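You operate a simulated robot arm through the tools that you are given. There is no shell and no other tool. Be economical: measure what you need, move in short steps, check, and stop when the job is done.

The job below is to be done with a simulated two-armed robot. You get a single attempt, and the scene is never put back.

TASK
Turn the lower speed knob to 6. Put the blue worm screw on the top of the side table away on the second shelf from the bottom of the teal rack. Fetch the yellow ring and set it on the green tray. Put the orange plug on the right end of the packing bench away on the top shelf of the teal rack. Switch the red brake lever on the cart off. Fetch the purple block and stand it on the top of the reject rack. Take the green nozzle and put it in the red crate. Put the blue block from the top of the blue bench on the tray of the tilt table. Open the lower drawer of the blue bench, take the green pad and leave it in the inside of the lower drawer of the blue bench and shut the drawer again. Pick up the white bottle from the top of the blue bench with one hand, pass it to the other hand and put it on the low shelf of the blue bench. Do these in any order. Set down upright: orange plug, purple block, green pad, white bottle. The red brake lever on the cart goes to its stop.

The check looks at the end state, three seconds after you hand in, the way a careful person would. Anything else that was tipped, shoved, dropped, spilled or broken makes it a failure.

THE ROBOT
Two 7-joint arms with two-finger parallel grippers on one trunk, on a base that drives. Base frame: it is fixed to the floor where the robot stands at the start and does not move with it; the origin is under the middle of the robot, x ahead of it, y to its left, z up; the surface under the hand at the start is at about z = 950. Units: mm, degrees, N and s.
The left shoulder is at the start at [50, 177, 1204], the right one opposite. With the tool pointing down near the work surface each hand reaches from about 220 to 700 mm from the robot's upright axis, wherever it stands, measured 20 degrees to its own side. Places, roughly: blue block [-5250, 5250, 750]; blue worm screw [500, -250, 1000]; green nozzle (4x4x6 cm) [-5200, 4600, 800]; green pad (7x5x6 cm) [-5400, 5400, 800]; green tray [-3500, 0, 1000]; inside of the lower drawer of the blue bench [-5300, 5300, 400]; low shelf of the blue bench [-5200, 4700, 200]; lower drawer of the blue bench [-5300, 5300, 500]; lower speed knob [400, 0, 1200]; orange plug [0, -3750, 1000]; purple block [-5000, 4500, 750]; red brake lever on the cart [200, -5700, 800]; red crate (24x19x8 cm) [-2600, 8300, 300]; second shelf of the teal rack [-4300, 8700, 800]; top of the reject rack [-1800, 800, 800]; top shelf of the teal rack [-4300, 8700, 1600]; tray of the tilt table [-4200, 1800, 1000]; white bottle [-5250, 5500, 750]; yellow ring (8x8x4 cm) [500, -900, 1000]. Payload 3.43 kg a hand.
Tool frame (each hand has its own): the origin (TCP) lies between the finger pads and is the grasp point; the fingertips stand 34 mm ahead of it; z points along the fingers, y is the line along which they close. Largest opening 128 mm; finger width 24, thickness 12; the body of the gripper, 48 by 130 mm, starts 96 mm behind the TCP.
Orientation is told as [roll, pitch, yaw] about the base's x, y, z axes, in that order, counted from this pose: with the fingers straight down and closing along the base's y, the tool's x points along the base's -x, its y along +y and its z along -z.

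THE INTERFACE
- The arms move only by the tool step_arm. It takes "left_steps", "right_steps" or both (then of equal length, played together; a hand with none holds still); each is text: rows parted by semicolons, each of 7 numbers parted by spaces: the turn, a rotation vector about the base's x, y, z in degrees, then the shift along the base's x, y, z in mm, then the gripper command, from -1 (fully open) to 1 (shut), values between in proportion. In form: wx wy wz x y z hand; .... A call has 1 to 12 rows; each row is the pose to reach, as a shift and turn from the pose commanded when the call began. Rows are played at 5 a second. More than 50 mm and 8.6 degrees between two rows, or a gripper value outside its range, and nothing of the call is played. Where a pose cannot be reached the arm comes as near as it can. A force on the tool above 40 N (or 10 N above the force at the start of the call, whichever is more), or a blocked arm, ends the call early, and 0.2 s more pass. The fingers move at their own pace (about 108 mm/s each) and stop on an object; they squeeze with about 40 N. The grip force told is the motor's: it shows also when the fingers shut on nothing. Time passes only in rows, and 0.2 s behind the last, so rows that repeat a pose let the fingers close. It gives the time, the measured TCP pose, the force on the tool (base axes), the opening and the grip force at its end, in the units of the frame above (readings bear some noise), with the torque about the TCP (base axes, N m) and any sound that the robot's microphone picked up, and new pictures: "views" is both (left out), scene, wrist or none (wrist: the cameras of the hands that moved).
- Cameras (640 x 400 px; columns grow to the right, rows downward): "scene" is now at [148.6, -28.4, 1371.6]; the picture's right is [-0.34, -0.94, 0.00], its down [-0.60, 0.22, -0.77] and it looks along [0.73, -0.26, -0.63] (base axes); focal length 248 px, centre (320, 200). "left" rides on the left gripper at [76, 11, -160] in its tool frame; the picture's right is [-0.15, 0.99, 0.00], its down [-0.88, -0.13, -0.46] and it looks along [-0.45, -0.07, 0.89] (tool axes); focal length 234 px, centre (320, 200). "right" rides on the right gripper at [76, -11, -160] in its tool frame; the picture's right is [0.15, 0.99, 0.00], its down [-0.88, 0.13, -0.46] and it looks along [-0.45, 0.07, 0.89] (tool axes); focal length 234 px, centre (320, 200). There is no depth. A picture from a camera that has moved, and an enlarged one, comes with that camera's place and axes in the base frame and with its lens. The place of the scene camera against the robot may be out by one fixed shift of up to 12 mm in any direction.
- lift_body(by): slides the trunk up (or, below 0, down) by that many mm; the arms and the scene camera ride with it, the base frame stays. It gives what a move gives, with no picture.
- steer(legs): drives the robot by 1 to 6 legs, each [ahead, turn to the left] in mm and degrees, along the robot's own axes; the way and the turn of a leg run together, so that a leg with both is an arc; at most 1500 mm and 180 degrees a leg. The arms and the cameras ride along, it lands a little off, and it stops where it bumps. It gives what a move gives, and a new picture of the scene camera.
- pan_tilt(pan, tilt): turns the head with the scene camera to pan (to the left, within 80 degrees either way) and tilt (down, from -29 to 69), counted from straight ahead of the robot. It gives what a move gives, and a new picture of the scene camera.
- close_up(camera, box): a new picture of the part [left, top, right, bottom] of that camera's present view, enlarged. The clock stands still meanwhile.
- sign_off(): hands the job in; it is judged then, once.

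Work in short steps. Places have to be worked out from the pictures, the camera data and where the tool is seen: move nearer, look again, correct. Check each grasp and each placing, and mend what went wrong. You have 535 turns and 360 pictures in all, those below and enlarged ones among them. Open the grippers and draw the arms clear of the work before you hand the job in, unless the task says otherwise.

The tools are called after "Emit:" as a command line: name --argument value ..., lists and objects as JSON in quotes. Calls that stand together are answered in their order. step_arm: Moves the arms, as the interface text tells. Its arguments: {"type":"object","properties":{"left_steps":{"type":"string"},"right_steps":{"type":"string"},"views":{"type":"string","enum":["both","scene","wrist","none"]}},"required":[]} The other tools are called the same way: lift_body (by) slides the trunk up or down; steer (legs) drives the base; pan_tilt (pan, tilt) turns the head that bears the scene camera; close_up (camera, box) takes an enlarged picture of a part of a camera's view; sign_off () hands the job in.

At the start:

```text
clock: 0.0
left_eef_pos: [369.6, -48.0, 1150.3]
left_tcp_rot: [-0.1, 0.0, 0.1]
left_contact_force: [-0.6, -0.8, 0.0]
left_torque: [-0.01, 0.01, -0.01]
left_opening: 127.9
left_grasp_force: 0.0
right_eef_pos: [301.4, -434.2, 999.4]
right_tcp_rot: [0.0, 0.0, 0.1]
right_contact_force: [-0.4, 0.8, 0.2]
right_torque: [-0.01, 0.01, 0.02]
right_opening: 127.8
right_grasp_force: 0.0
trunk travel left (down, up): [-375.0, 26.0]
robot x, y, heading: [-2.9, -2.6, 0.0]
head pan, tilt: [-19.9, 39.4]
```

scene: 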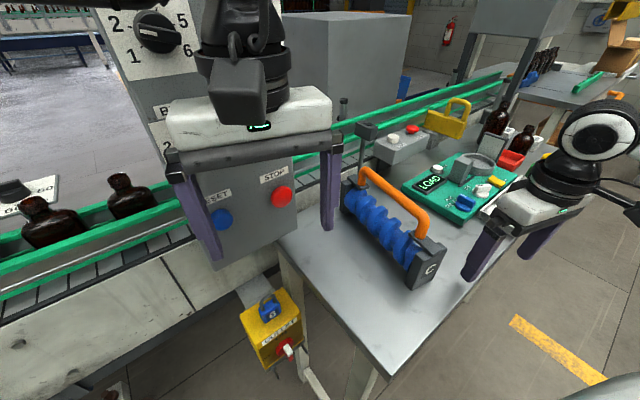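
right: 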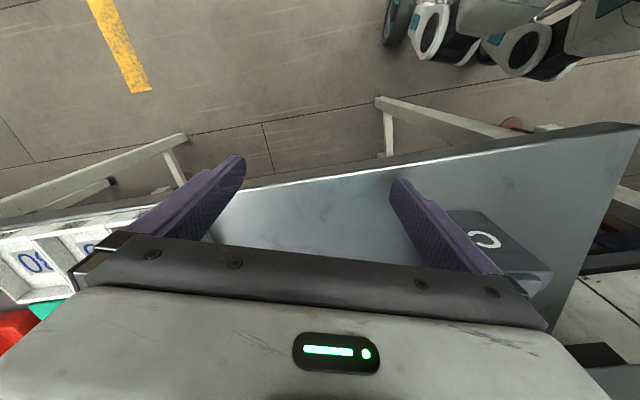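
left: 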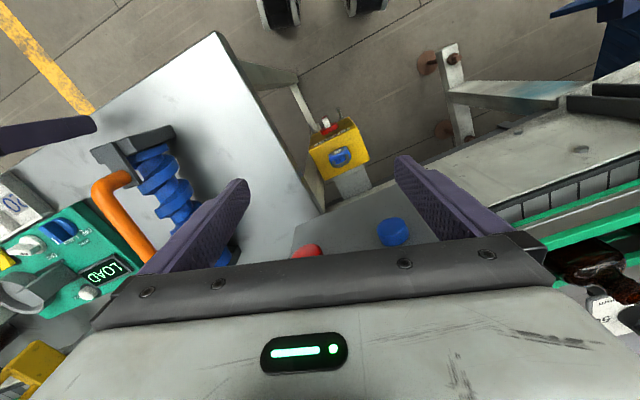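

I'll look at the knob panel first, by turning the head toward it.

Emit:
pan_tilt --pan 10 --tilt 15

```text
clock: 0.9
left_eef_pos: [369.9, -47.8, 1150.4]
left_tcp_rot: [0.0, 0.0, 0.0]
left_contact_force: [-0.4, 0.2, 0.3]
left_torque: [-0.01, -0.03, 0.01]
left_opening: 127.9
left_grasp_force: 0.1
right_eef_pos: [301.2, -433.0, 999.3]
right_tcp_rot: [0.1, 0.0, -0.1]
right_contact_force: [1.2, -1.2, 0.1]
right_torque: [-0.02, 0.01, 0.03]
right_opening: 128.0
right_grasp_force: 0.1
trunk travel left (down, up): [-375.0, 26.0]
robot x, y, heading: [-1.8, -3.3, 0.0]
head pan, tilt: [10.0, 15.0]
camera scene: at [160.3, 16.9, 1410.2], right [0.17, -0.98, 0.0], down [-0.26, -0.04, -0.97], along [0.95, 0.17, -0.26], focal length 248 px, centre (320, 200)
```

scene: 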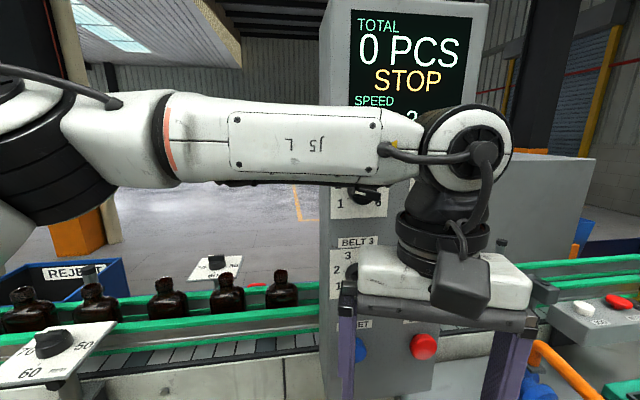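

The left arm hides the panel; I move it left and back to clear the view.

Emit:
step_arm --left_steps "0 0 0 -40 0 0 -1; 0 0 0 -80 0 0 -1; 0 0 0 -90 45 0 -1; 0 0 0 -90 90 0 -1; 0 0 0 -90 135 0 -1; 0 0 0 -90 180 0 -1; 0 0 0 -90 225 0 -1; 0 0 0 -90 270 0 -1; 0 0 0 -90 310 0 -1" --views "scene"

```text
clock: 3.0
left_eef_pos: [277.6, 263.2, 1149.5]
left_tcp_rot: [-0.1, 0.0, 0.0]
left_contact_force: [-0.7, 0.1, 0.1]
left_torque: [-0.02, 0.0, -0.01]
left_opening: 128.1
left_grasp_force: 0.1
right_eef_pos: [299.5, -432.5, 1001.2]
right_tcp_rot: [0.0, 0.0, 0.0]
right_contact_force: [0.2, -0.1, -0.7]
right_torque: [0.02, -0.02, -0.03]
right_opening: 127.9
right_grasp_force: 0.1
trunk travel left (down, up): [-375.0, 26.0]
robot x, y, heading: [3.9, -0.4, -0.3]
head pan, tilt: [10.0, 15.0]
camera scene: at [159.7, 17.7, 1410.4], right [0.17, -0.98, 0.0], down [-0.25, -0.05, -0.97], along [0.95, 0.17, -0.26], focal length 248 px, centre (320, 200)
```

scene: 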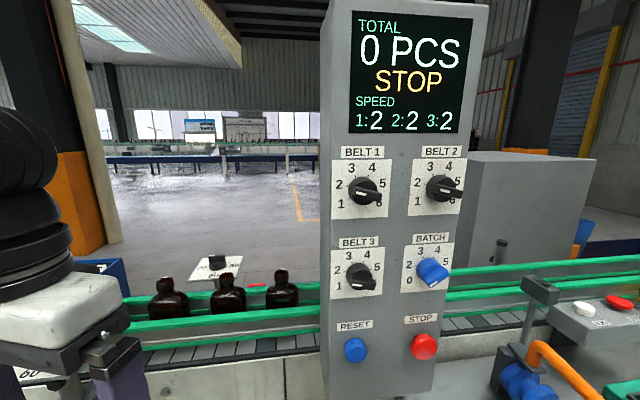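

Zooming at the BELT 3 knob (the lower speed knob).

Emit:
close_up --camera "scene" --box '[320, 140, 480, 300]'

Emit:
close_up --camera "scene" --box '[325, 235, 395, 300]'

```text
2.50 times, centred on (400, 220) of scene
camera zoom: at [159.7, 17.7, 1410.4], right [0.17, -0.98, 0.0], down [-0.25, -0.05, -0.97], along [0.95, 0.17, -0.26], focal length 620 px, centre (120, 150)
```

zoom: 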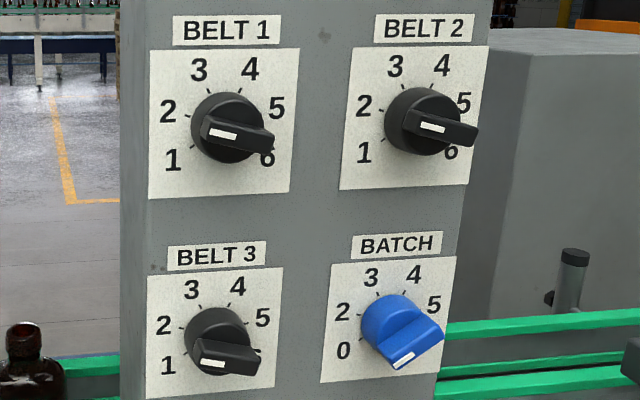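

```text
6.15 times, centred on (360, 268) of scene
camera zoom: at [159.7, 17.7, 1410.4], right [0.17, -0.98, 0.0], down [-0.25, -0.05, -0.97], along [0.95, 0.17, -0.26], focal length 1525 px, centre (74, -215)
```

zoom: 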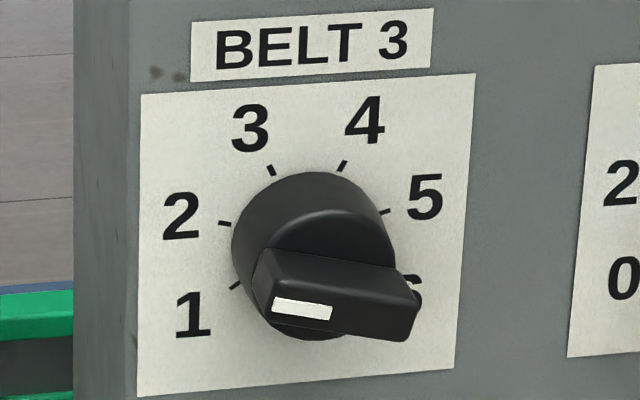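

The white mark on BELT 3 points to 2 and the display confirms it (3:2); it needs ~200° clockwise to 6. I orient the left gripper to point forward (+x) at the panel.

Emit:
step_arm --left_steps "0 -8.2 0 0 -10 5 -1; 0 -16.4 0 0 -20 10 -1; 0 -24.6 0 0 -30 15 -1; 0 -32.8 0 0 -40 20 -1; 0 -41 0 0 -50 25 -1; 0 -49.2 0 0 -60 30 -1; 0 -57.4 0 0 -70 35 -1; 0 -65.6 0 0 -80 40 -1; 0 -73.8 0 0 -90 45 -1; 0 -82 0 0 -100 50 -1; 0 -90 0 0 -110 50 -1" --views "both"

```text
clock: 4.6
left_eef_pos: [313.6, 159.8, 1275.6]
left_tcp_rot: [4.4, -57.0, -3.6]
left_contact_force: [3.5, 28.4, 12.5]
left_torque: [-0.44, 2.34, -5.1]
left_opening: 128.2
left_grasp_force: 0.0
left hand out of reach, approached as far as the arm can: row 3, 4, 5, 6, 7, 8
right_eef_pos: [300.2, -434.3, 1000.1]
right_tcp_rot: [0.0, 0.1, 0.0]
right_contact_force: [-1.0, 0.6, 0.7]
right_torque: [-0.01, -0.02, -0.03]
right_opening: 128.1
right_grasp_force: 0.1
trunk travel left (down, up): [-375.0, 26.0]
robot x, y, heading: [-0.6, 2.6, 0.3]
head pan, tilt: [10.0, 15.0]
stopped in row 8 (left hand): the force on the tool passed its limit at 143 N (the readings are from after the stop); the commanded pose is now the measured one
camera scene: at [160.2, 16.6, 1410.3], right [0.17, -0.98, 0.0], down [-0.25, -0.04, -0.97], along [0.95, 0.17, -0.26], focal length 248 px, centre (320, 200)
camera left: at [139.6, 169.5, 1300.4], right [0.08, 0.98, 0.16], down [0.1, -0.17, 0.98], along [0.99, -0.06, -0.11], focal length 234 px, centre (320, 200)
```

scene: 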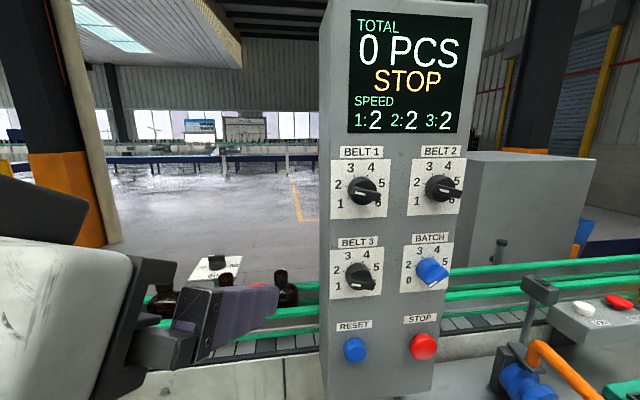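
left: 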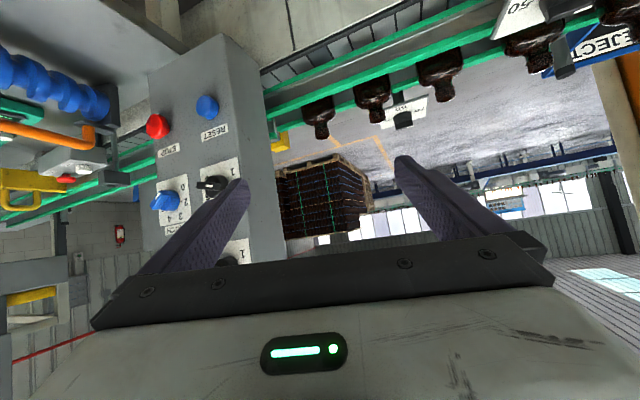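

The pose is too cramped near the shoulder. I ease the left hand forward and raise the right hand, then back the robot away ~200 mm.

Emit:
step_arm --left_steps "0 0 0 30 10 0 -1; 0 0 0 60 20 0 -1; 0 0 0 80 20 0 -1; 0 0 0 80 20 0 -1" --right_steps "0 0 0 0 0 40 -1; 0 0 0 0 0 80 -1; 0 0 0 0 0 120 -1; 0 0 0 0 0 150 -1" --views "none"

Emit:
steer --legs '[[-200, 0]]'

```text
clock: 5.6
left_eef_pos: [393.3, 179.2, 1275.5]
left_tcp_rot: [3.6, -57.0, -2.8]
left_contact_force: [-0.6, -0.4, -0.3]
left_torque: [0.0, -0.01, -0.01]
left_opening: 127.9
left_grasp_force: 0.0
right_eef_pos: [301.3, -433.3, 1151.2]
right_tcp_rot: [0.1, 0.1, 0.0]
right_contact_force: [-0.4, -1.0, -0.6]
right_torque: [-0.04, -0.03, 0.02]
right_opening: 127.8
right_grasp_force: 0.0
trunk travel left (down, up): [-375.0, 26.0]
robot x, y, heading: [-0.2, -1.7, -0.3]
head pan, tilt: [10.0, 15.0]
```

```text
clock: 7.2
left_eef_pos: [194.8, 178.8, 1275.8]
left_tcp_rot: [3.8, -57.0, -2.9]
left_contact_force: [-0.5, -0.9, 0.4]
left_torque: [0.0, -0.06, 0.01]
left_opening: 128.1
left_grasp_force: 0.0
right_eef_pos: [102.4, -433.3, 1150.2]
right_tcp_rot: [0.1, -0.1, 0.0]
right_contact_force: [0.3, -0.4, -0.2]
right_torque: [-0.01, -0.03, 0.02]
right_opening: 127.8
right_grasp_force: 0.2
trunk travel left (down, up): [-375.0, 26.0]
robot x, y, heading: [-200.0, -1.6, -0.0]
head pan, tilt: [10.0, 15.0]
camera scene: at [-39.0, 17.0, 1410.4], right [0.17, -0.98, 0.0], down [-0.25, -0.04, -0.97], along [0.95, 0.17, -0.26], focal length 248 px, centre (320, 200)
```

scene: 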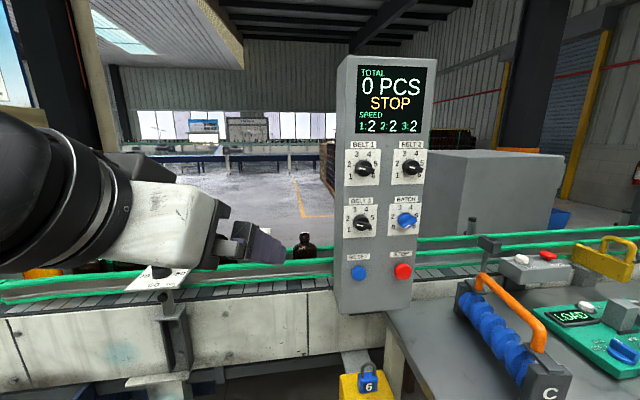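

Triangulation puts the BELT 3 knob around [445, 22, 1236]. Now I finish the hand pitch to horizontal in front of it.

Emit:
step_arm --left_steps "-0.5 -8.2 0 30 -30 0 -1; -1 -16.4 0 60 -60 -10 -1; -1.5 -24.6 0 80 -90 -20 -1; -2 -33 0 100 -120 -30 -1; -2 -33 0 100 -150 -40 -1" --views "wrist"

```text
clock: 8.4
left_eef_pos: [296.3, 26.2, 1234.8]
left_tcp_rot: [-109.4, -89.6, 110.1]
left_contact_force: [0.0, 0.0, 0.0]
left_torque: [-0.01, 0.01, 0.01]
left_opening: 128.1
left_grasp_force: 0.1
right_eef_pos: [103.1, -434.2, 1149.9]
right_tcp_rot: [0.0, 0.0, 0.0]
right_contact_force: [0.2, -0.3, -0.1]
right_torque: [0.01, -0.01, 0.0]
right_opening: 128.0
right_grasp_force: 0.1
trunk travel left (down, up): [-375.0, 26.0]
robot x, y, heading: [-198.9, 0.8, -0.1]
head pan, tilt: [10.0, 15.0]
camera left: at [136.4, 36.0, 1160.0], right [-0.01, 0.99, 0.14], down [-0.46, -0.13, 0.88], along [0.89, -0.05, 0.45], focal length 234 px, centre (320, 200)
```

left: 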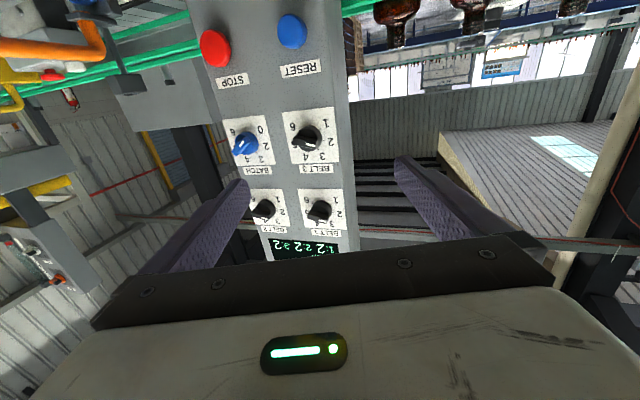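

Wrist camera ray points to y≈12, z≈1225. I roll the hand to put the fingers across the knob's bar and look again.

Emit:
step_arm --left_steps "-8.3 0 0 0 -2 0 -1; -16.6 0 0 0 -4 0 -1; -25 0 0 0 -6 -2 -1; -33.3 0 0 0 -8 -4 -1; -41.6 0 0 5 -10 -6 -1; -50 0 0 10 -12 -8 -1; -58.3 0 0 15 -14 -10 -1; -66.6 0 0 20 -14 -10 -1; -75 0 0 20 -14 -10 -1; -75 0 0 20 -14 -10 -1" --views "both"

```text
clock: 10.6
left_eef_pos: [316.8, 14.7, 1225.4]
left_tcp_rot: [-89.4, -14.5, 89.9]
left_contact_force: [-0.9, -0.5, -0.9]
left_torque: [0.01, -0.02, -0.01]
left_opening: 127.9
left_grasp_force: 0.1
right_eef_pos: [104.1, -433.3, 1149.7]
right_tcp_rot: [-0.1, 0.0, 0.0]
right_contact_force: [-0.6, 0.1, 0.0]
right_torque: [-0.01, 0.0, 0.0]
right_opening: 127.9
right_grasp_force: 0.1
trunk travel left (down, up): [-375.0, 26.0]
robot x, y, heading: [-196.9, 0.2, -0.1]
head pan, tilt: [10.0, 15.0]
camera scene: at [-38.1, 17.0, 1410.3], right [0.17, -0.98, 0.0], down [-0.25, -0.05, -0.97], along [0.95, 0.17, -0.26], focal length 248 px, centre (320, 200)
camera left: at [156.6, -55.9, 1198.3], right [-0.01, 0.39, -0.92], down [-0.45, 0.82, 0.35], along [0.89, 0.42, 0.17], focal length 234 px, centre (320, 200)
```

scene: 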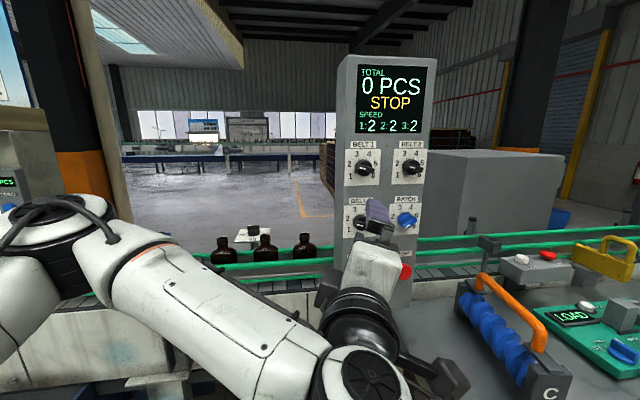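
left: 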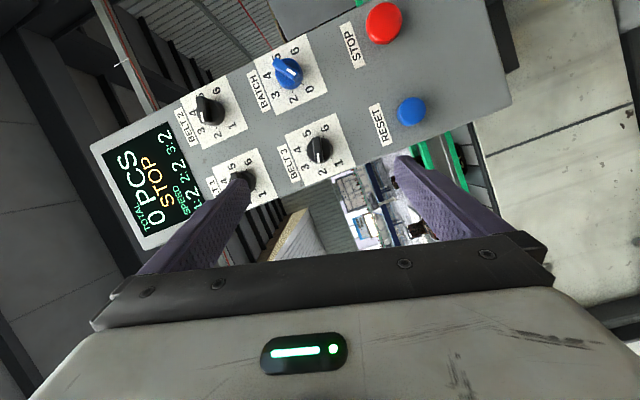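

Emit:
close_up --camera "left" --box '[260, 90, 380, 210]'

```text
3.33 times, centred on (320, 150) of left
camera zoom: at [156.6, -55.9, 1198.3], right [-0.01, 0.39, -0.92], down [-0.45, 0.82, 0.35], along [0.89, 0.42, 0.17], focal length 781 px, centre (320, 367)
```

zoom: 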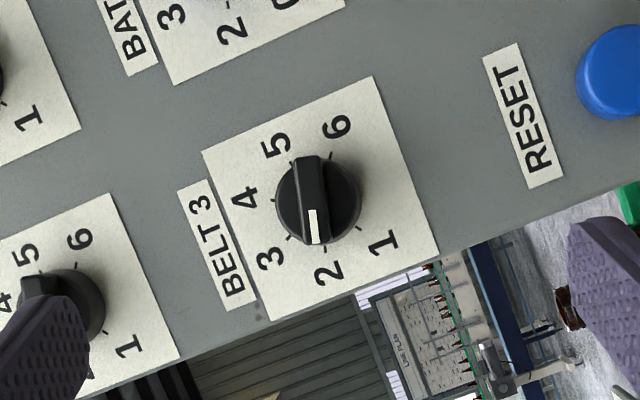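

Bar geometry is clear: it's aligned with the fingers. I narrow the opening to ~50 mm and approach to re-measure.

Emit:
step_arm --left_steps "0 0 0 0 -1 1 0.22; 0 0 0 15 -1 1 0.22; 0 0 0 30 -2 1 0.22; 0 0 0 45 -2 1 0.22" --views "wrist"

Emit:
close_up --camera "left" --box '[240, 60, 400, 220]'

```text
clock: 11.6
left_eef_pos: [360.8, 13.4, 1226.5]
left_tcp_rot: [-89.4, -14.5, 89.9]
left_contact_force: [-0.1, 0.4, 0.0]
left_torque: [-0.02, 0.01, 0.0]
left_opening: 49.6
left_grasp_force: 0.0
right_eef_pos: [104.2, -433.4, 1149.3]
right_tcp_rot: [0.0, 0.0, 0.1]
right_contact_force: [1.1, 0.2, 0.3]
right_torque: [-0.02, -0.05, -0.01]
right_opening: 128.1
right_grasp_force: 0.1
trunk travel left (down, up): [-375.0, 26.0]
robot x, y, heading: [-202.3, 0.9, -0.0]
head pan, tilt: [10.0, 15.0]
camera left: at [201.8, -57.9, 1198.9], right [-0.01, 0.39, -0.92], down [-0.45, 0.82, 0.35], along [0.89, 0.42, 0.17], focal length 234 px, centre (320, 200)
```

left: 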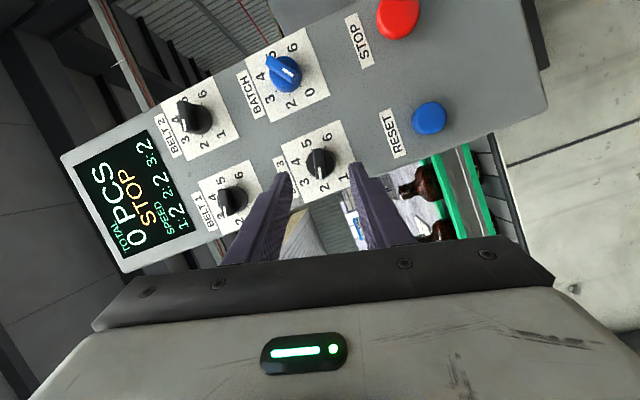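

```text
2.50 times, centred on (320, 140) of left
camera zoom: at [201.8, -57.9, 1198.9], right [-0.01, 0.39, -0.92], down [-0.45, 0.82, 0.35], along [0.89, 0.42, 0.17], focal length 585 px, centre (320, 350)
```

zoom: 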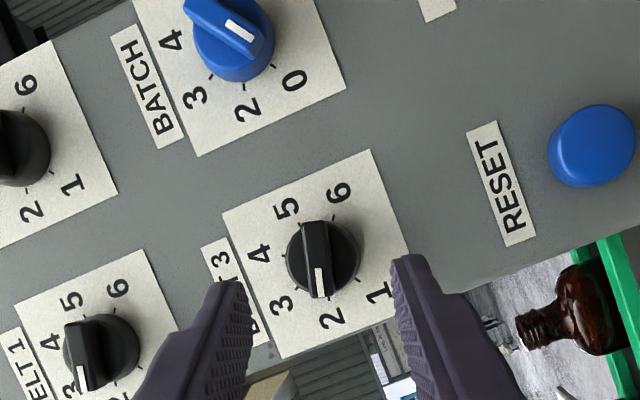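

Bar centre is at about [425, 10, 1226]. I advance so the fingertips overlap the bar, then close.

Emit:
step_arm --left_steps "0 0 0 15 -2 0 0.22; 0 0 0 30 -3 0 0.22; 0 0 0 38 -3 0 0.22; 0 0 0 38 -3 0 0.6; 0 0 0 38 -3 0 1; 0 0 0 38 -3 0 1" --views "wrist"

```text
clock: 13.0
left_eef_pos: [398.6, 12.3, 1224.6]
left_tcp_rot: [-89.0, -14.7, 90.0]
left_contact_force: [-3.3, 2.5, -8.1]
left_torque: [0.08, -0.08, 0.41]
left_opening: 27.9
left_grasp_force: 44.8
right_eef_pos: [103.5, -432.9, 1150.4]
right_tcp_rot: [0.0, 0.1, 0.0]
right_contact_force: [-1.0, -0.8, -0.5]
right_torque: [0.02, -0.02, 0.0]
right_opening: 127.9
right_grasp_force: 0.1
trunk travel left (down, up): [-375.0, 26.0]
robot x, y, heading: [-198.8, 0.9, -0.1]
head pan, tilt: [10.0, 15.0]
camera left: at [239.9, -60.4, 1197.5], right [-0.02, 0.39, -0.92], down [-0.45, 0.82, 0.36], along [0.89, 0.42, 0.17], focal length 234 px, centre (320, 200)
```

left: 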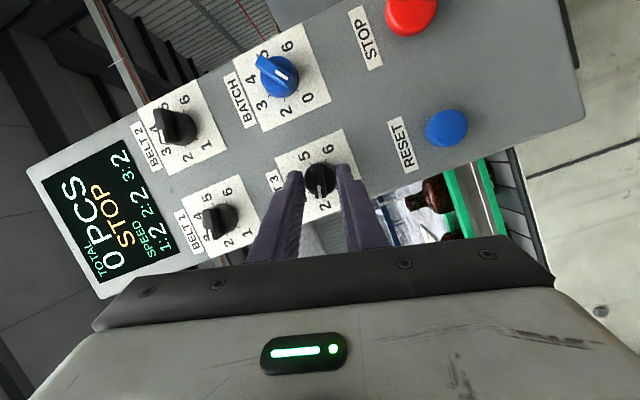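

Opening 28 mm means I'm gripping the disc; I back off ~9 mm and close again on the bar itself.

Emit:
step_arm --left_steps "0 0 0 0 0 0 0.4; 0 0 0 -9 -1 1 0.4; 0 0 0 -9 -1 1 0.8; 0 0 0 -9 -1 1 1; 0 0 0 -9 -1 1 1" --views "none"

Emit:
close_up --camera "left" --box '[240, 100, 400, 260]'

```text
clock: 14.2
left_eef_pos: [390.0, 9.6, 1225.3]
left_tcp_rot: [-89.1, -14.8, 90.0]
left_contact_force: [-4.7, 1.2, -7.5]
left_torque: [-0.03, 0.3, 0.51]
left_opening: 9.6
left_grasp_force: 43.5
right_eef_pos: [103.3, -433.3, 1149.6]
right_tcp_rot: [0.1, -0.1, 0.0]
right_contact_force: [0.2, -0.1, -0.3]
right_torque: [-0.01, -0.02, 0.0]
right_opening: 128.1
right_grasp_force: 0.1
trunk travel left (down, up): [-375.0, 26.0]
robot x, y, heading: [-198.3, -0.8, -0.2]
head pan, tilt: [10.0, 15.0]
```

```text
2.50 times, centred on (320, 180) of left
camera zoom: at [230.7, -61.6, 1198.7], right [-0.02, 0.39, -0.92], down [-0.45, 0.82, 0.36], along [0.89, 0.42, 0.17], focal length 585 px, centre (320, 250)
```

zoom: 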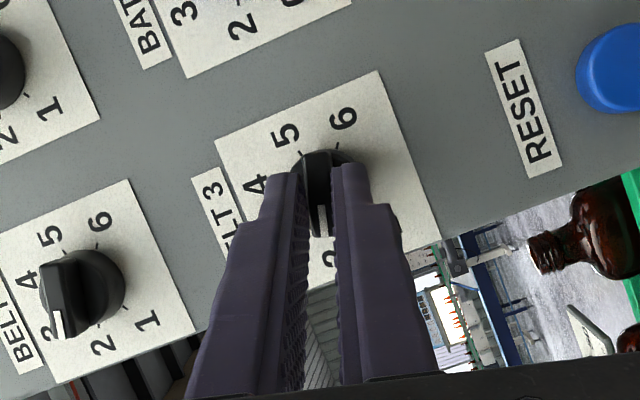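

The bar is gripped (9.6 mm). I turn it +100° clockwise about +x.

Emit:
step_arm --left_steps "8.4 0 0 0 0 0 1; 16.8 0 0 0 0 0 1; 25.2 0 0 0 0 0 1; 33.6 0 0 0 0 0 1; 42 0 0 0 0 0 1; 50.4 0 0 0 0 0 1; 58.8 0 0 0 0 0 1; 67.2 0 0 0 0 0 1; 75.6 0 0 0 0 0 1; 84 0 0 0 0 0 1; 92.4 0 0 0 0 0 1; 100 0 0 0 0 0 1" --views "wrist"

```text
clock: 16.8
left_eef_pos: [386.3, 6.7, 1230.5]
left_tcp_rot: [91.4, -65.2, -91.0]
left_contact_force: [-10.2, -5.8, 9.2]
left_torque: [-0.01, -0.22, -0.1]
left_opening: 0.0
left_grasp_force: 32.6
right_eef_pos: [101.9, -433.6, 1151.0]
right_tcp_rot: [0.2, -0.1, -0.1]
right_contact_force: [-0.5, 0.0, 0.8]
right_torque: [0.01, -0.01, 0.01]
right_opening: 128.1
right_grasp_force: 0.2
trunk travel left (down, up): [-375.0, 26.0]
robot x, y, heading: [-198.3, -1.0, 0.2]
head pan, tilt: [10.0, 15.0]
camera left: at [228.1, 47.2, 1165.3], right [-0.01, 0.84, 0.55], down [-0.46, -0.49, 0.74], along [0.89, -0.24, 0.39], focal length 234 px, centre (320, 200)
```

left: 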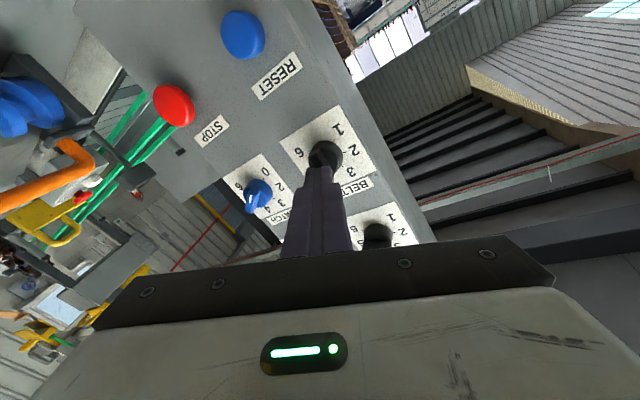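

It slipped off. I look at the knob's present state.

Emit:
step_arm --left_steps "0 0 0 -20 0 0 1; 0 0 0 -40 0 0 0.3; 0 0 0 -40 0 0 0.3" --views "none"

Emit:
close_up --camera "left" --box '[240, 80, 400, 240]'

```text
clock: 17.6
left_eef_pos: [349.1, 10.1, 1225.9]
left_tcp_rot: [90.7, -65.3, -90.0]
left_contact_force: [-0.7, 0.0, -0.2]
left_torque: [-0.04, -0.03, -0.02]
left_opening: 44.8
left_grasp_force: 0.0
right_eef_pos: [103.7, -434.0, 1149.0]
right_tcp_rot: [0.0, 0.0, 0.0]
right_contact_force: [0.1, 0.3, 0.1]
right_torque: [-0.01, -0.01, 0.02]
right_opening: 127.7
right_grasp_force: 0.0
trunk travel left (down, up): [-375.0, 26.0]
robot x, y, heading: [-199.9, -2.8, 0.2]
head pan, tilt: [10.0, 15.0]
```

```text
2.50 times, centred on (320, 160) of left
camera zoom: at [189.8, 49.7, 1162.6], right [-0.01, 0.84, 0.55], down [-0.45, -0.49, 0.74], along [0.89, -0.24, 0.39], focal length 585 px, centre (320, 300)
```

zoom: 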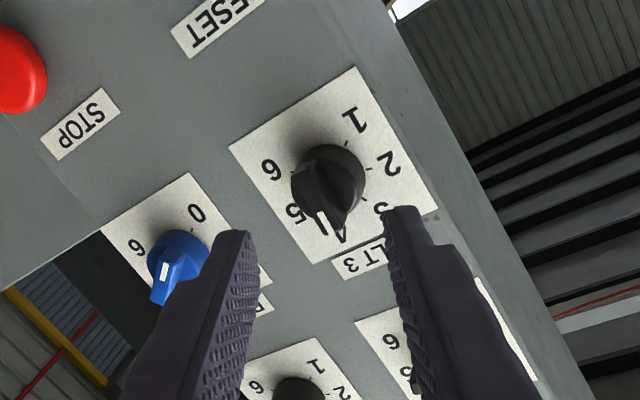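

Emit:
close_up --camera "left" --box '[290, 90, 360, 150]'

Emit:
close_up --camera "scene" --box '[340, 60, 440, 240]'

```text
6.67 times, centred on (325, 120) of left
camera zoom: at [189.8, 49.7, 1162.6], right [-0.01, 0.84, 0.55], down [-0.45, -0.49, 0.74], along [0.89, -0.24, 0.39], focal length 1561 px, centre (287, 733)
```

zoom: 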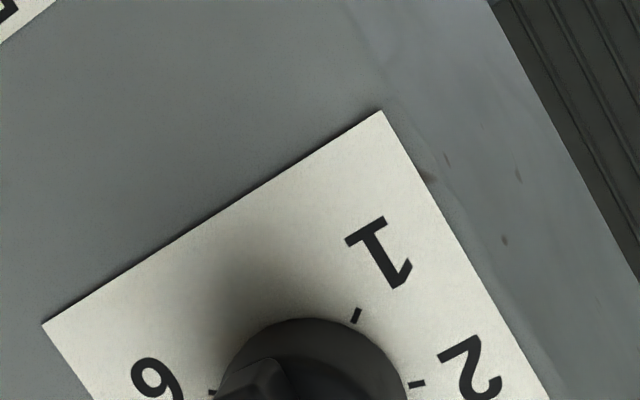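

```text
2.22 times, centred on (390, 150) of scene
camera zoom: at [-38.1, 17.0, 1410.3], right [0.17, -0.98, 0.0], down [-0.25, -0.05, -0.97], along [0.95, 0.17, -0.26], focal length 551 px, centre (164, 311)
```

zoom: 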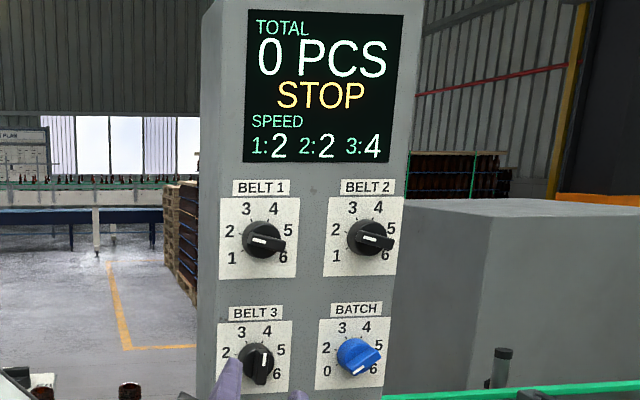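

The display shows belt 3 at 4, so half the turn is done. I regrip the bar a bit deeper at the present angle.

Emit:
step_arm --left_steps "0 0 0 20 0 0 0.4; 0 0 0 40 0 0 0.5; 0 0 0 44 0 0 0.5; 0 0 0 44 0 0 1; 0 0 0 44 0 0 1; 0 0 0 44 0 0 1" --views "none"

Emit:
close_up --camera "left" --box '[240, 80, 400, 240]'

```text
clock: 19.0
left_eef_pos: [392.4, 9.3, 1226.3]
left_tcp_rot: [90.9, -65.4, -90.1]
left_contact_force: [-0.9, 0.1, 0.4]
left_torque: [0.07, -0.19, 0.21]
left_opening: 11.1
left_grasp_force: 44.9
right_eef_pos: [104.0, -433.8, 1150.7]
right_tcp_rot: [0.0, 0.0, -0.1]
right_contact_force: [-0.8, 0.0, -0.5]
right_torque: [-0.01, 0.02, -0.02]
right_opening: 127.7
right_grasp_force: 0.1
trunk travel left (down, up): [-375.0, 26.0]
robot x, y, heading: [-201.7, 0.9, -0.1]
head pan, tilt: [10.0, 15.0]
```

```text
2.50 times, centred on (320, 160) of left
camera zoom: at [234.2, 49.6, 1163.0], right [-0.01, 0.84, 0.55], down [-0.45, -0.49, 0.74], along [0.89, -0.24, 0.39], focal length 585 px, centre (320, 300)
```

zoom: 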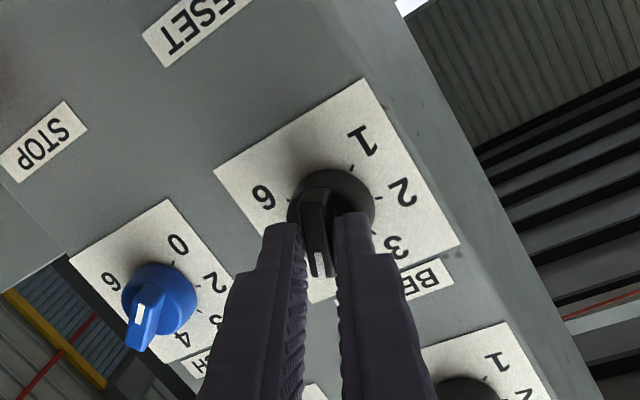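

Gripped well (11 mm, deeper). I rotate another +67° first, pushing slightly forward.

Emit:
step_arm --left_steps "8.4 0 0 0 0 0 1; 16.8 0 0 0 0 0 1; 25.2 0 0 1 0 0 1; 33.6 0 0 1 0 0 1; 42 0 0 2 0 0 1; 50.4 0 0 2 0 0 1; 58.8 0 0 2 0 0 1; 67.2 0 0 2 0 0 1; 67.2 0 0 2 0 0 1" --views "none"

Emit:
close_up --camera "left" --box '[240, 80, 400, 240]'

```text
clock: 21.0
left_eef_pos: [394.0, 8.0, 1224.8]
left_tcp_rot: [90.3, 2.2, -90.3]
left_contact_force: [-18.5, -4.0, -17.9]
left_torque: [-0.09, 0.67, 0.38]
left_opening: 9.8
left_grasp_force: 43.6
right_eef_pos: [103.3, -432.7, 1150.6]
right_tcp_rot: [0.0, -0.1, 0.0]
right_contact_force: [0.0, -0.2, -0.1]
right_torque: [0.02, 0.01, 0.02]
right_opening: 128.1
right_grasp_force: 0.0
trunk travel left (down, up): [-375.0, 26.0]
robot x, y, heading: [-199.5, 0.2, 0.2]
head pan, tilt: [10.0, 15.0]
```

```text
2.50 times, centred on (320, 160) of left
camera zoom: at [234.4, 83.9, 1239.0], right [-0.01, -0.18, 0.98], down [-0.46, -0.87, -0.17], along [0.89, -0.45, -0.08], focal length 585 px, centre (320, 300)
```

zoom: 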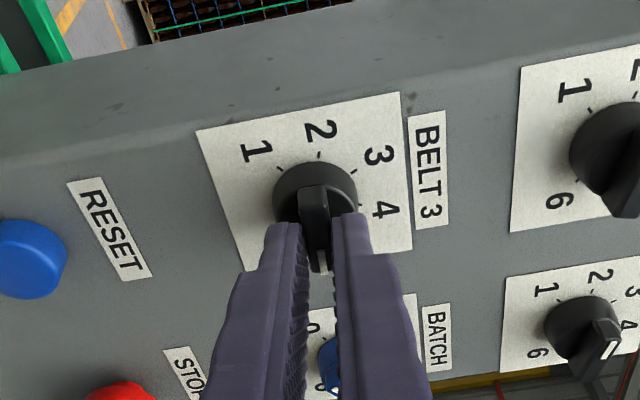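

Bar held; about 34° more to reach 6.

Emit:
step_arm --left_steps "8.4 0 0 0 1 1 1; 16.8 0 0 0 1 1 1; 25.2 0 0 0 1 1 1; 33 0 0 0 1 1 1; 33 0 0 0 1 1 1" --views "none"

Emit:
close_up --camera "left" --box '[240, 60, 400, 220]'

```text
clock: 22.2
left_eef_pos: [394.8, 9.5, 1222.2]
left_tcp_rot: [89.8, 35.2, -90.9]
left_contact_force: [-15.6, -2.3, -19.2]
left_torque: [-0.21, 1.21, -0.36]
left_opening: 11.0
left_grasp_force: 44.9
right_eef_pos: [104.1, -432.2, 1150.7]
right_tcp_rot: [0.0, 0.0, 0.0]
right_contact_force: [-0.1, 0.3, 0.0]
right_torque: [-0.03, -0.02, 0.0]
right_opening: 128.1
right_grasp_force: 0.1
trunk travel left (down, up): [-375.0, 26.0]
robot x, y, heading: [-199.5, -1.4, 0.1]
head pan, tilt: [10.0, 15.0]
```

```text
2.50 times, centred on (320, 140) of left
camera zoom: at [236.1, 66.6, 1277.8], right [-0.01, -0.69, 0.72], down [-0.47, -0.64, -0.61], along [0.89, -0.34, -0.32], focal length 585 px, centre (320, 350)
```

zoom: 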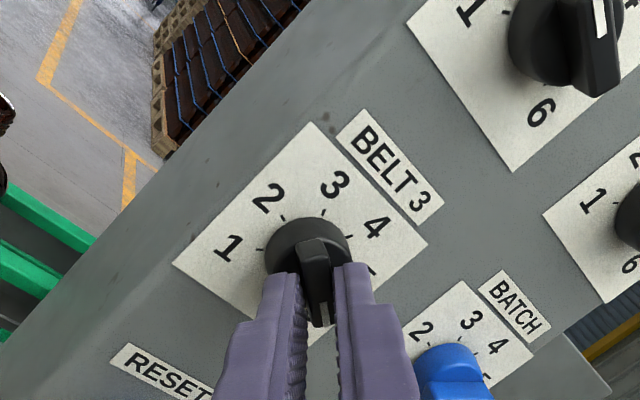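

Now I release, retreat, and check the knob and the display.

Emit:
step_arm --left_steps "0 0 0 0 0 0 0.4; 0 0 0 -20 0 0 0.4; 0 0 0 -50 0 0 0.4; 0 0 0 -90 0 0 0.4; 0 0 0 -90 0 0 0.4" --views "none"

Emit:
close_up --camera "left" --box '[230, 60, 410, 220]'

Emit:
close_up --camera "scene" --box '[340, 60, 440, 240]'

```text
clock: 23.4
left_eef_pos: [306.2, 11.0, 1228.4]
left_tcp_rot: [90.8, 34.7, -89.9]
left_contact_force: [0.2, 0.4, -0.1]
left_torque: [-0.01, -0.02, -0.03]
left_opening: 38.5
left_grasp_force: 0.1
right_eef_pos: [104.0, -432.2, 1150.9]
right_tcp_rot: [0.0, 0.0, 0.0]
right_contact_force: [-0.5, 0.8, -0.2]
right_torque: [0.01, 0.0, -0.01]
right_opening: 128.0
right_grasp_force: 0.1
trunk travel left (down, up): [-375.0, 26.0]
robot x, y, heading: [-201.3, 0.9, 0.2]
head pan, tilt: [10.0, 15.0]
```

```text
2.50 times, centred on (320, 140) of left
camera zoom: at [146.2, 67.4, 1280.0], right [-0.01, -0.69, 0.73], down [-0.45, -0.65, -0.61], along [0.89, -0.34, -0.3], focal length 585 px, centre (320, 350)
```

zoom: 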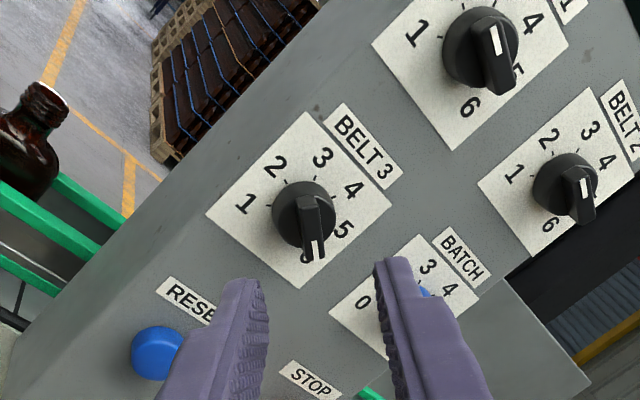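

```text
2.22 times, centred on (390, 150) of scene
camera zoom: at [-37.6, 17.0, 1410.2], right [0.17, -0.98, 0.0], down [-0.26, -0.05, -0.97], along [0.95, 0.17, -0.26], focal length 551 px, centre (164, 311)
```

zoom: 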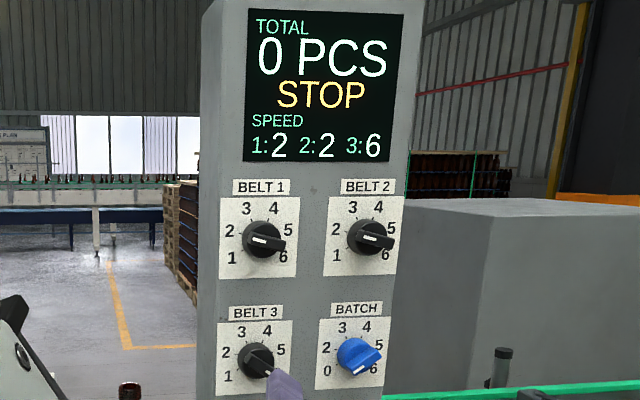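

Display reads 3:6 — knob done. Now I look at the table for the worm screw and ring while unwinding the left wrist.

Emit:
step_arm --left_steps "-8.4 0 0 -5 5 0 0; -16.8 0 0 -10 10 0 0; -25.2 0 0 -15 20 0 -0.5; -33.6 0 0 -20 30 0 -1; -42 0 0 -20 40 0 -1; -50.4 0 0 -20 50 0 -1; -58.8 0 0 -20 60 0 -1; -67.2 0 0 -20 70 0 -1; -75.6 0 0 -20 80 0 -1; -84 0 0 -20 90 0 -1; -92.4 0 0 -20 100 0 -1; -100.8 0 0 -20 110 0 -1" --views "none"

Emit:
pan_tilt --pan -35 --tilt 30

```text
clock: 26.0
left_eef_pos: [285.0, 121.3, 1228.3]
left_tcp_rot: [90.8, -66.1, -90.2]
left_contact_force: [-0.7, -0.3, -0.9]
left_torque: [0.0, -0.02, -0.03]
left_opening: 127.9
left_grasp_force: 0.1
right_eef_pos: [103.4, -432.8, 1150.6]
right_tcp_rot: [-0.1, -0.1, 0.0]
right_contact_force: [0.0, 0.9, 0.9]
right_torque: [0.02, 0.02, 0.03]
right_opening: 127.7
right_grasp_force: 0.1
trunk travel left (down, up): [-375.0, 26.0]
robot x, y, heading: [-202.7, -2.0, -0.1]
head pan, tilt: [10.0, 15.0]
```

```text
clock: 27.1
left_eef_pos: [286.0, 120.5, 1227.7]
left_tcp_rot: [90.8, -65.8, -90.1]
left_contact_force: [0.0, 0.0, -0.4]
left_torque: [-0.04, 0.05, -0.01]
left_opening: 128.2
left_grasp_force: 0.1
right_eef_pos: [103.9, -433.5, 1151.0]
right_tcp_rot: [0.0, 0.0, 0.0]
right_contact_force: [0.8, -0.4, 0.1]
right_torque: [0.02, -0.03, -0.01]
right_opening: 127.9
right_grasp_force: 0.1
trunk travel left (down, up): [-375.0, 26.0]
robot x, y, heading: [-199.1, 0.8, 0.2]
head pan, tilt: [-35.0, 30.0]
camera scene: at [-56.0, -51.1, 1386.1], right [-0.57, -0.82, 0.0], down [-0.41, 0.29, -0.87], along [0.71, -0.5, -0.5], focal length 248 px, centre (320, 200)
```

scene: 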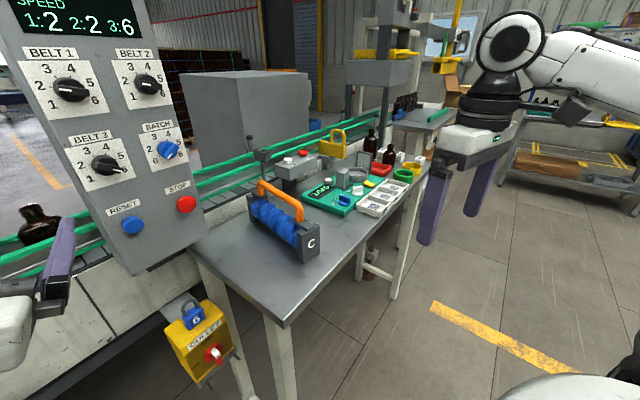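

Emit:
close_up --camera "scene" --box '[230, 120, 430, 270]'

Emit:
close_up --camera "scene" --box '[320, 120, 440, 220]'

```text
2.67 times, centred on (330, 195) of scene
camera zoom: at [-56.0, -51.1, 1386.1], right [-0.57, -0.82, 0.0], down [-0.41, 0.29, -0.87], along [0.71, -0.5, -0.5], focal length 661 px, centre (293, 213)
```

zoom: 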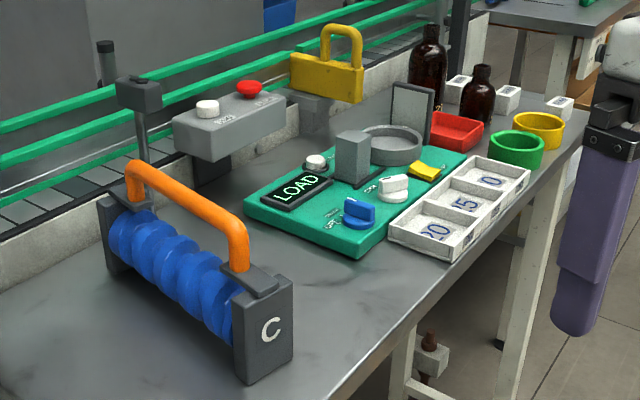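

```text
4.00 times, centred on (380, 170) of scene
camera zoom: at [-56.0, -51.1, 1386.1], right [-0.57, -0.82, 0.0], down [-0.41, 0.29, -0.87], along [0.71, -0.5, -0.5], focal length 992 px, centre (80, 320)
```

zoom: 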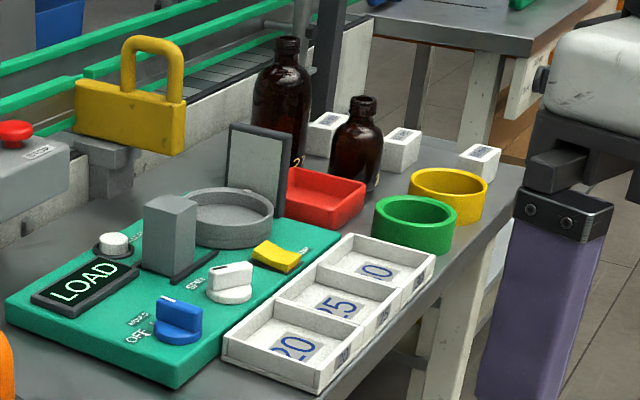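

Worm's handle centre is ≈[478, -290, ~1075], running along x with ~8° yaw; the ring is at the far end near [500, -900]. I bring the left hand back to pointing down, then drive to a stand at about y=-550 from which left reaches the worm and right the ring.

Emit:
step_arm --left_steps "-1.78 8.04 1.78 0 5 0 -1; -3.56 16.08 3.56 0 10 0 -1; -5.34 24.1 5.34 0 15 0 -1; -7.12 32.1 7.12 0 20 0 -1; -8.9 40.2 8.9 0 20 0 -1; -10.7 48.2 10.7 0 20 0 -1; -12.5 56.3 12.5 0 20 0 -1; -14.2 64.3 14.2 -10 20 0 -1; -16 72.4 16 -20 20 0 -1; -17.8 80.4 17.8 -20 20 0 -1; -19.6 88.4 19.6 -20 20 0 -1" --views "none"

Emit:
steer --legs '[[0, -90], [560, 0], [0, 90], [180, 0]]'

```text
clock: 29.5
left_eef_pos: [267.1, 138.7, 1228.1]
left_tcp_rot: [0.7, 0.1, 0.8]
left_contact_force: [0.1, -0.3, -0.1]
left_torque: [-0.02, 0.0, 0.02]
left_opening: 128.0
left_grasp_force: 0.0
right_eef_pos: [103.3, -433.7, 1150.3]
right_tcp_rot: [0.0, 0.1, 0.0]
right_contact_force: [0.0, -0.5, -1.4]
right_torque: [-0.01, 0.04, 0.02]
right_opening: 127.8
right_grasp_force: 0.1
trunk travel left (down, up): [-375.0, 26.0]
robot x, y, heading: [-199.8, -1.0, -0.2]
head pan, tilt: [-35.0, 30.0]
```

```text
clock: 41.5
left_eef_pos: [443.6, -433.7, 1228.8]
left_tcp_rot: [0.6, -0.1, 0.1]
left_contact_force: [-0.3, 0.2, -0.4]
left_torque: [-0.01, 0.07, 0.01]
left_opening: 127.9
left_grasp_force: 0.0
right_eef_pos: [273.3, -1003.9, 1149.1]
right_tcp_rot: [0.1, -0.1, -0.9]
right_contact_force: [-0.2, 0.7, -0.7]
right_torque: [-0.01, 0.02, -0.01]
right_opening: 128.0
right_grasp_force: 0.0
trunk travel left (down, up): [-375.0, 26.0]
robot x, y, heading: [-25.3, -567.2, -0.9]
head pan, tilt: [-35.0, 30.0]
camera scene: at [119.9, -620.0, 1386.0], right [-0.59, -0.81, 0.0], down [-0.41, 0.29, -0.87], along [0.7, -0.51, -0.5], focal length 248 px, centre (320, 200)
```

scene: 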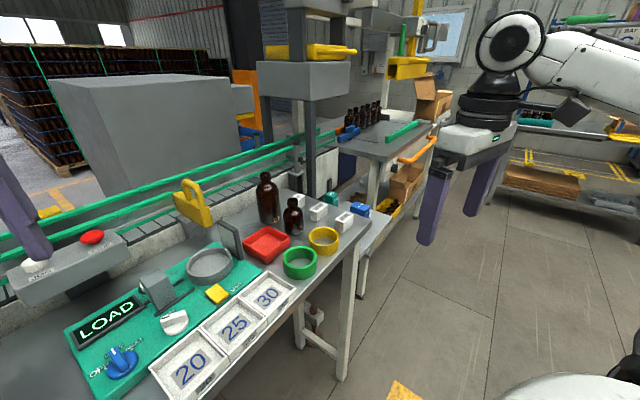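

Ring at ≈[513, -916]; the green ring is close on the +y side, so I'll grip with fingers along x. Rotate the right hand 90° about z and move above it.

Emit:
step_arm --right_steps "0 0 -8.2 20 8 0 -1; 0 0 -16.4 40 16 0 -1; 0 0 -24.6 60 24 0 -1; 0 0 -32.8 80 32 0 -1; 0 0 -41 100 40 0 -1; 0 0 -49.2 120 50 -5 -1; 0 0 -57.4 140 60 -10 -1; 0 0 -65.6 160 70 -15 -1; 0 0 -73.8 180 80 -20 -1; 0 0 -82 200 88 -25 -1; 0 0 -90 225 88 -30 -1" --views "wrist"

```text
clock: 43.9
left_eef_pos: [445.3, -434.7, 1227.7]
left_tcp_rot: [0.7, 0.0, 0.1]
left_contact_force: [0.0, 0.4, 0.1]
left_torque: [-0.03, 0.02, 0.01]
left_opening: 128.0
left_grasp_force: 0.0
right_eef_pos: [499.0, -914.9, 1118.2]
right_tcp_rot: [-0.1, 0.0, -91.1]
right_contact_force: [-0.3, -1.3, 0.2]
right_torque: [-0.01, 0.02, 0.01]
right_opening: 128.0
right_grasp_force: 0.1
trunk travel left (down, up): [-375.0, 26.0]
robot x, y, heading: [-20.4, -568.4, -0.8]
head pan, tilt: [-35.0, 30.0]
camera right: at [490.0, -840.2, 1279.5], right [0.99, 0.13, 0.0], down [0.11, -0.88, 0.45], along [0.06, -0.45, -0.89], focal length 234 px, centre (320, 200)
```

right: 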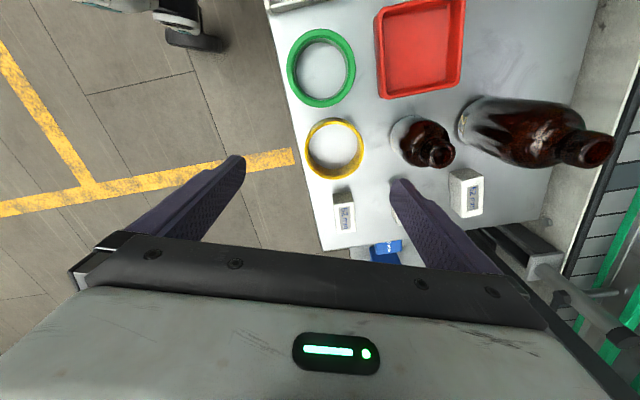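

Ring centre ≈[519, -914]; bottle leaves ~30 mm on the far side. I narrow to ~100 mm and descend around it in steps.

Emit:
step_arm --right_steps "0 0 0 10 1 -20 -0.56; 0 0 0 20 1 -50 -0.56; 0 0 0 20 1 -80 -0.56; 0 0 0 20 1 -105 -0.56" --views "wrist"

```text
clock: 44.9
left_eef_pos: [443.4, -433.5, 1228.5]
left_tcp_rot: [0.7, -0.1, 0.0]
left_contact_force: [0.8, -0.6, 0.3]
left_torque: [0.03, 0.0, 0.0]
left_opening: 127.9
left_grasp_force: 0.1
right_eef_pos: [517.2, -914.0, 1015.7]
right_tcp_rot: [0.1, 0.0, -90.8]
right_contact_force: [0.2, -0.2, -0.1]
right_torque: [0.01, 0.02, 0.01]
right_opening: 100.0
right_grasp_force: 0.0
trunk travel left (down, up): [-375.0, 26.0]
robot x, y, heading: [-19.8, -563.9, -1.0]
head pan, tilt: [-35.0, 30.0]
camera right: at [508.7, -840.1, 1175.0], right [0.99, 0.13, 0.0], down [0.12, -0.88, 0.46], along [0.06, -0.45, -0.89], focal length 234 px, centre (320, 200)
```

right: 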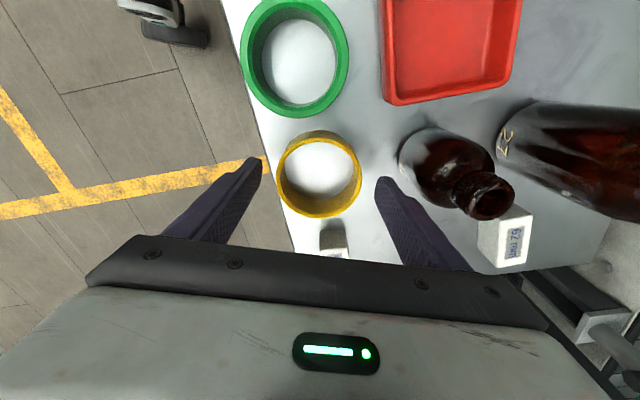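

Centred in x; I shift +5 in y, descend 27 mm and close.

Emit:
step_arm --right_steps "0 0 0 1 5 -10 -0.56; 0 0 0 1 5 -26 -0.56; 0 0 0 1 5 -26 0; 0 0 0 1 5 -26 0.6; 0 0 0 1 5 -26 0.6" --views "wrist"

```text
clock: 46.1
left_eef_pos: [443.7, -433.2, 1228.0]
left_tcp_rot: [0.7, -0.1, 0.1]
left_contact_force: [-1.1, 0.1, -0.7]
left_torque: [-0.01, 0.03, 0.01]
left_opening: 128.3
left_grasp_force: 0.1
right_eef_pos: [520.2, -910.4, 989.2]
right_tcp_rot: [0.0, -0.1, -90.8]
right_contact_force: [0.2, 0.3, 0.0]
right_torque: [0.01, -0.02, 0.0]
right_opening: 74.1
right_grasp_force: 39.7
trunk travel left (down, up): [-375.0, 26.0]
robot x, y, heading: [-24.7, -565.6, -0.6]
head pan, tilt: [-35.0, 30.0]
camera right: at [509.4, -834.9, 1149.5], right [0.99, 0.13, 0.0], down [0.12, -0.88, 0.46], along [0.06, -0.45, -0.89], focal length 234 px, centre (320, 200)
```

right: 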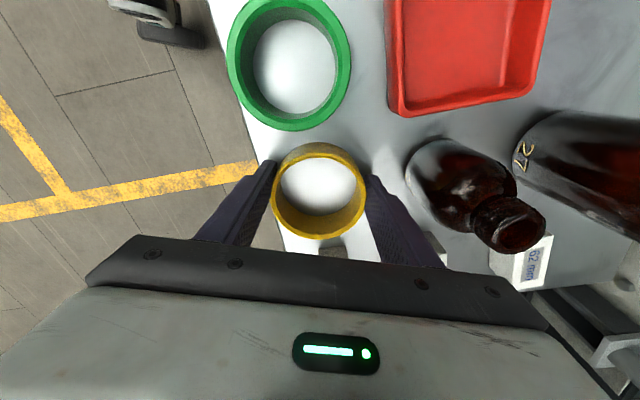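

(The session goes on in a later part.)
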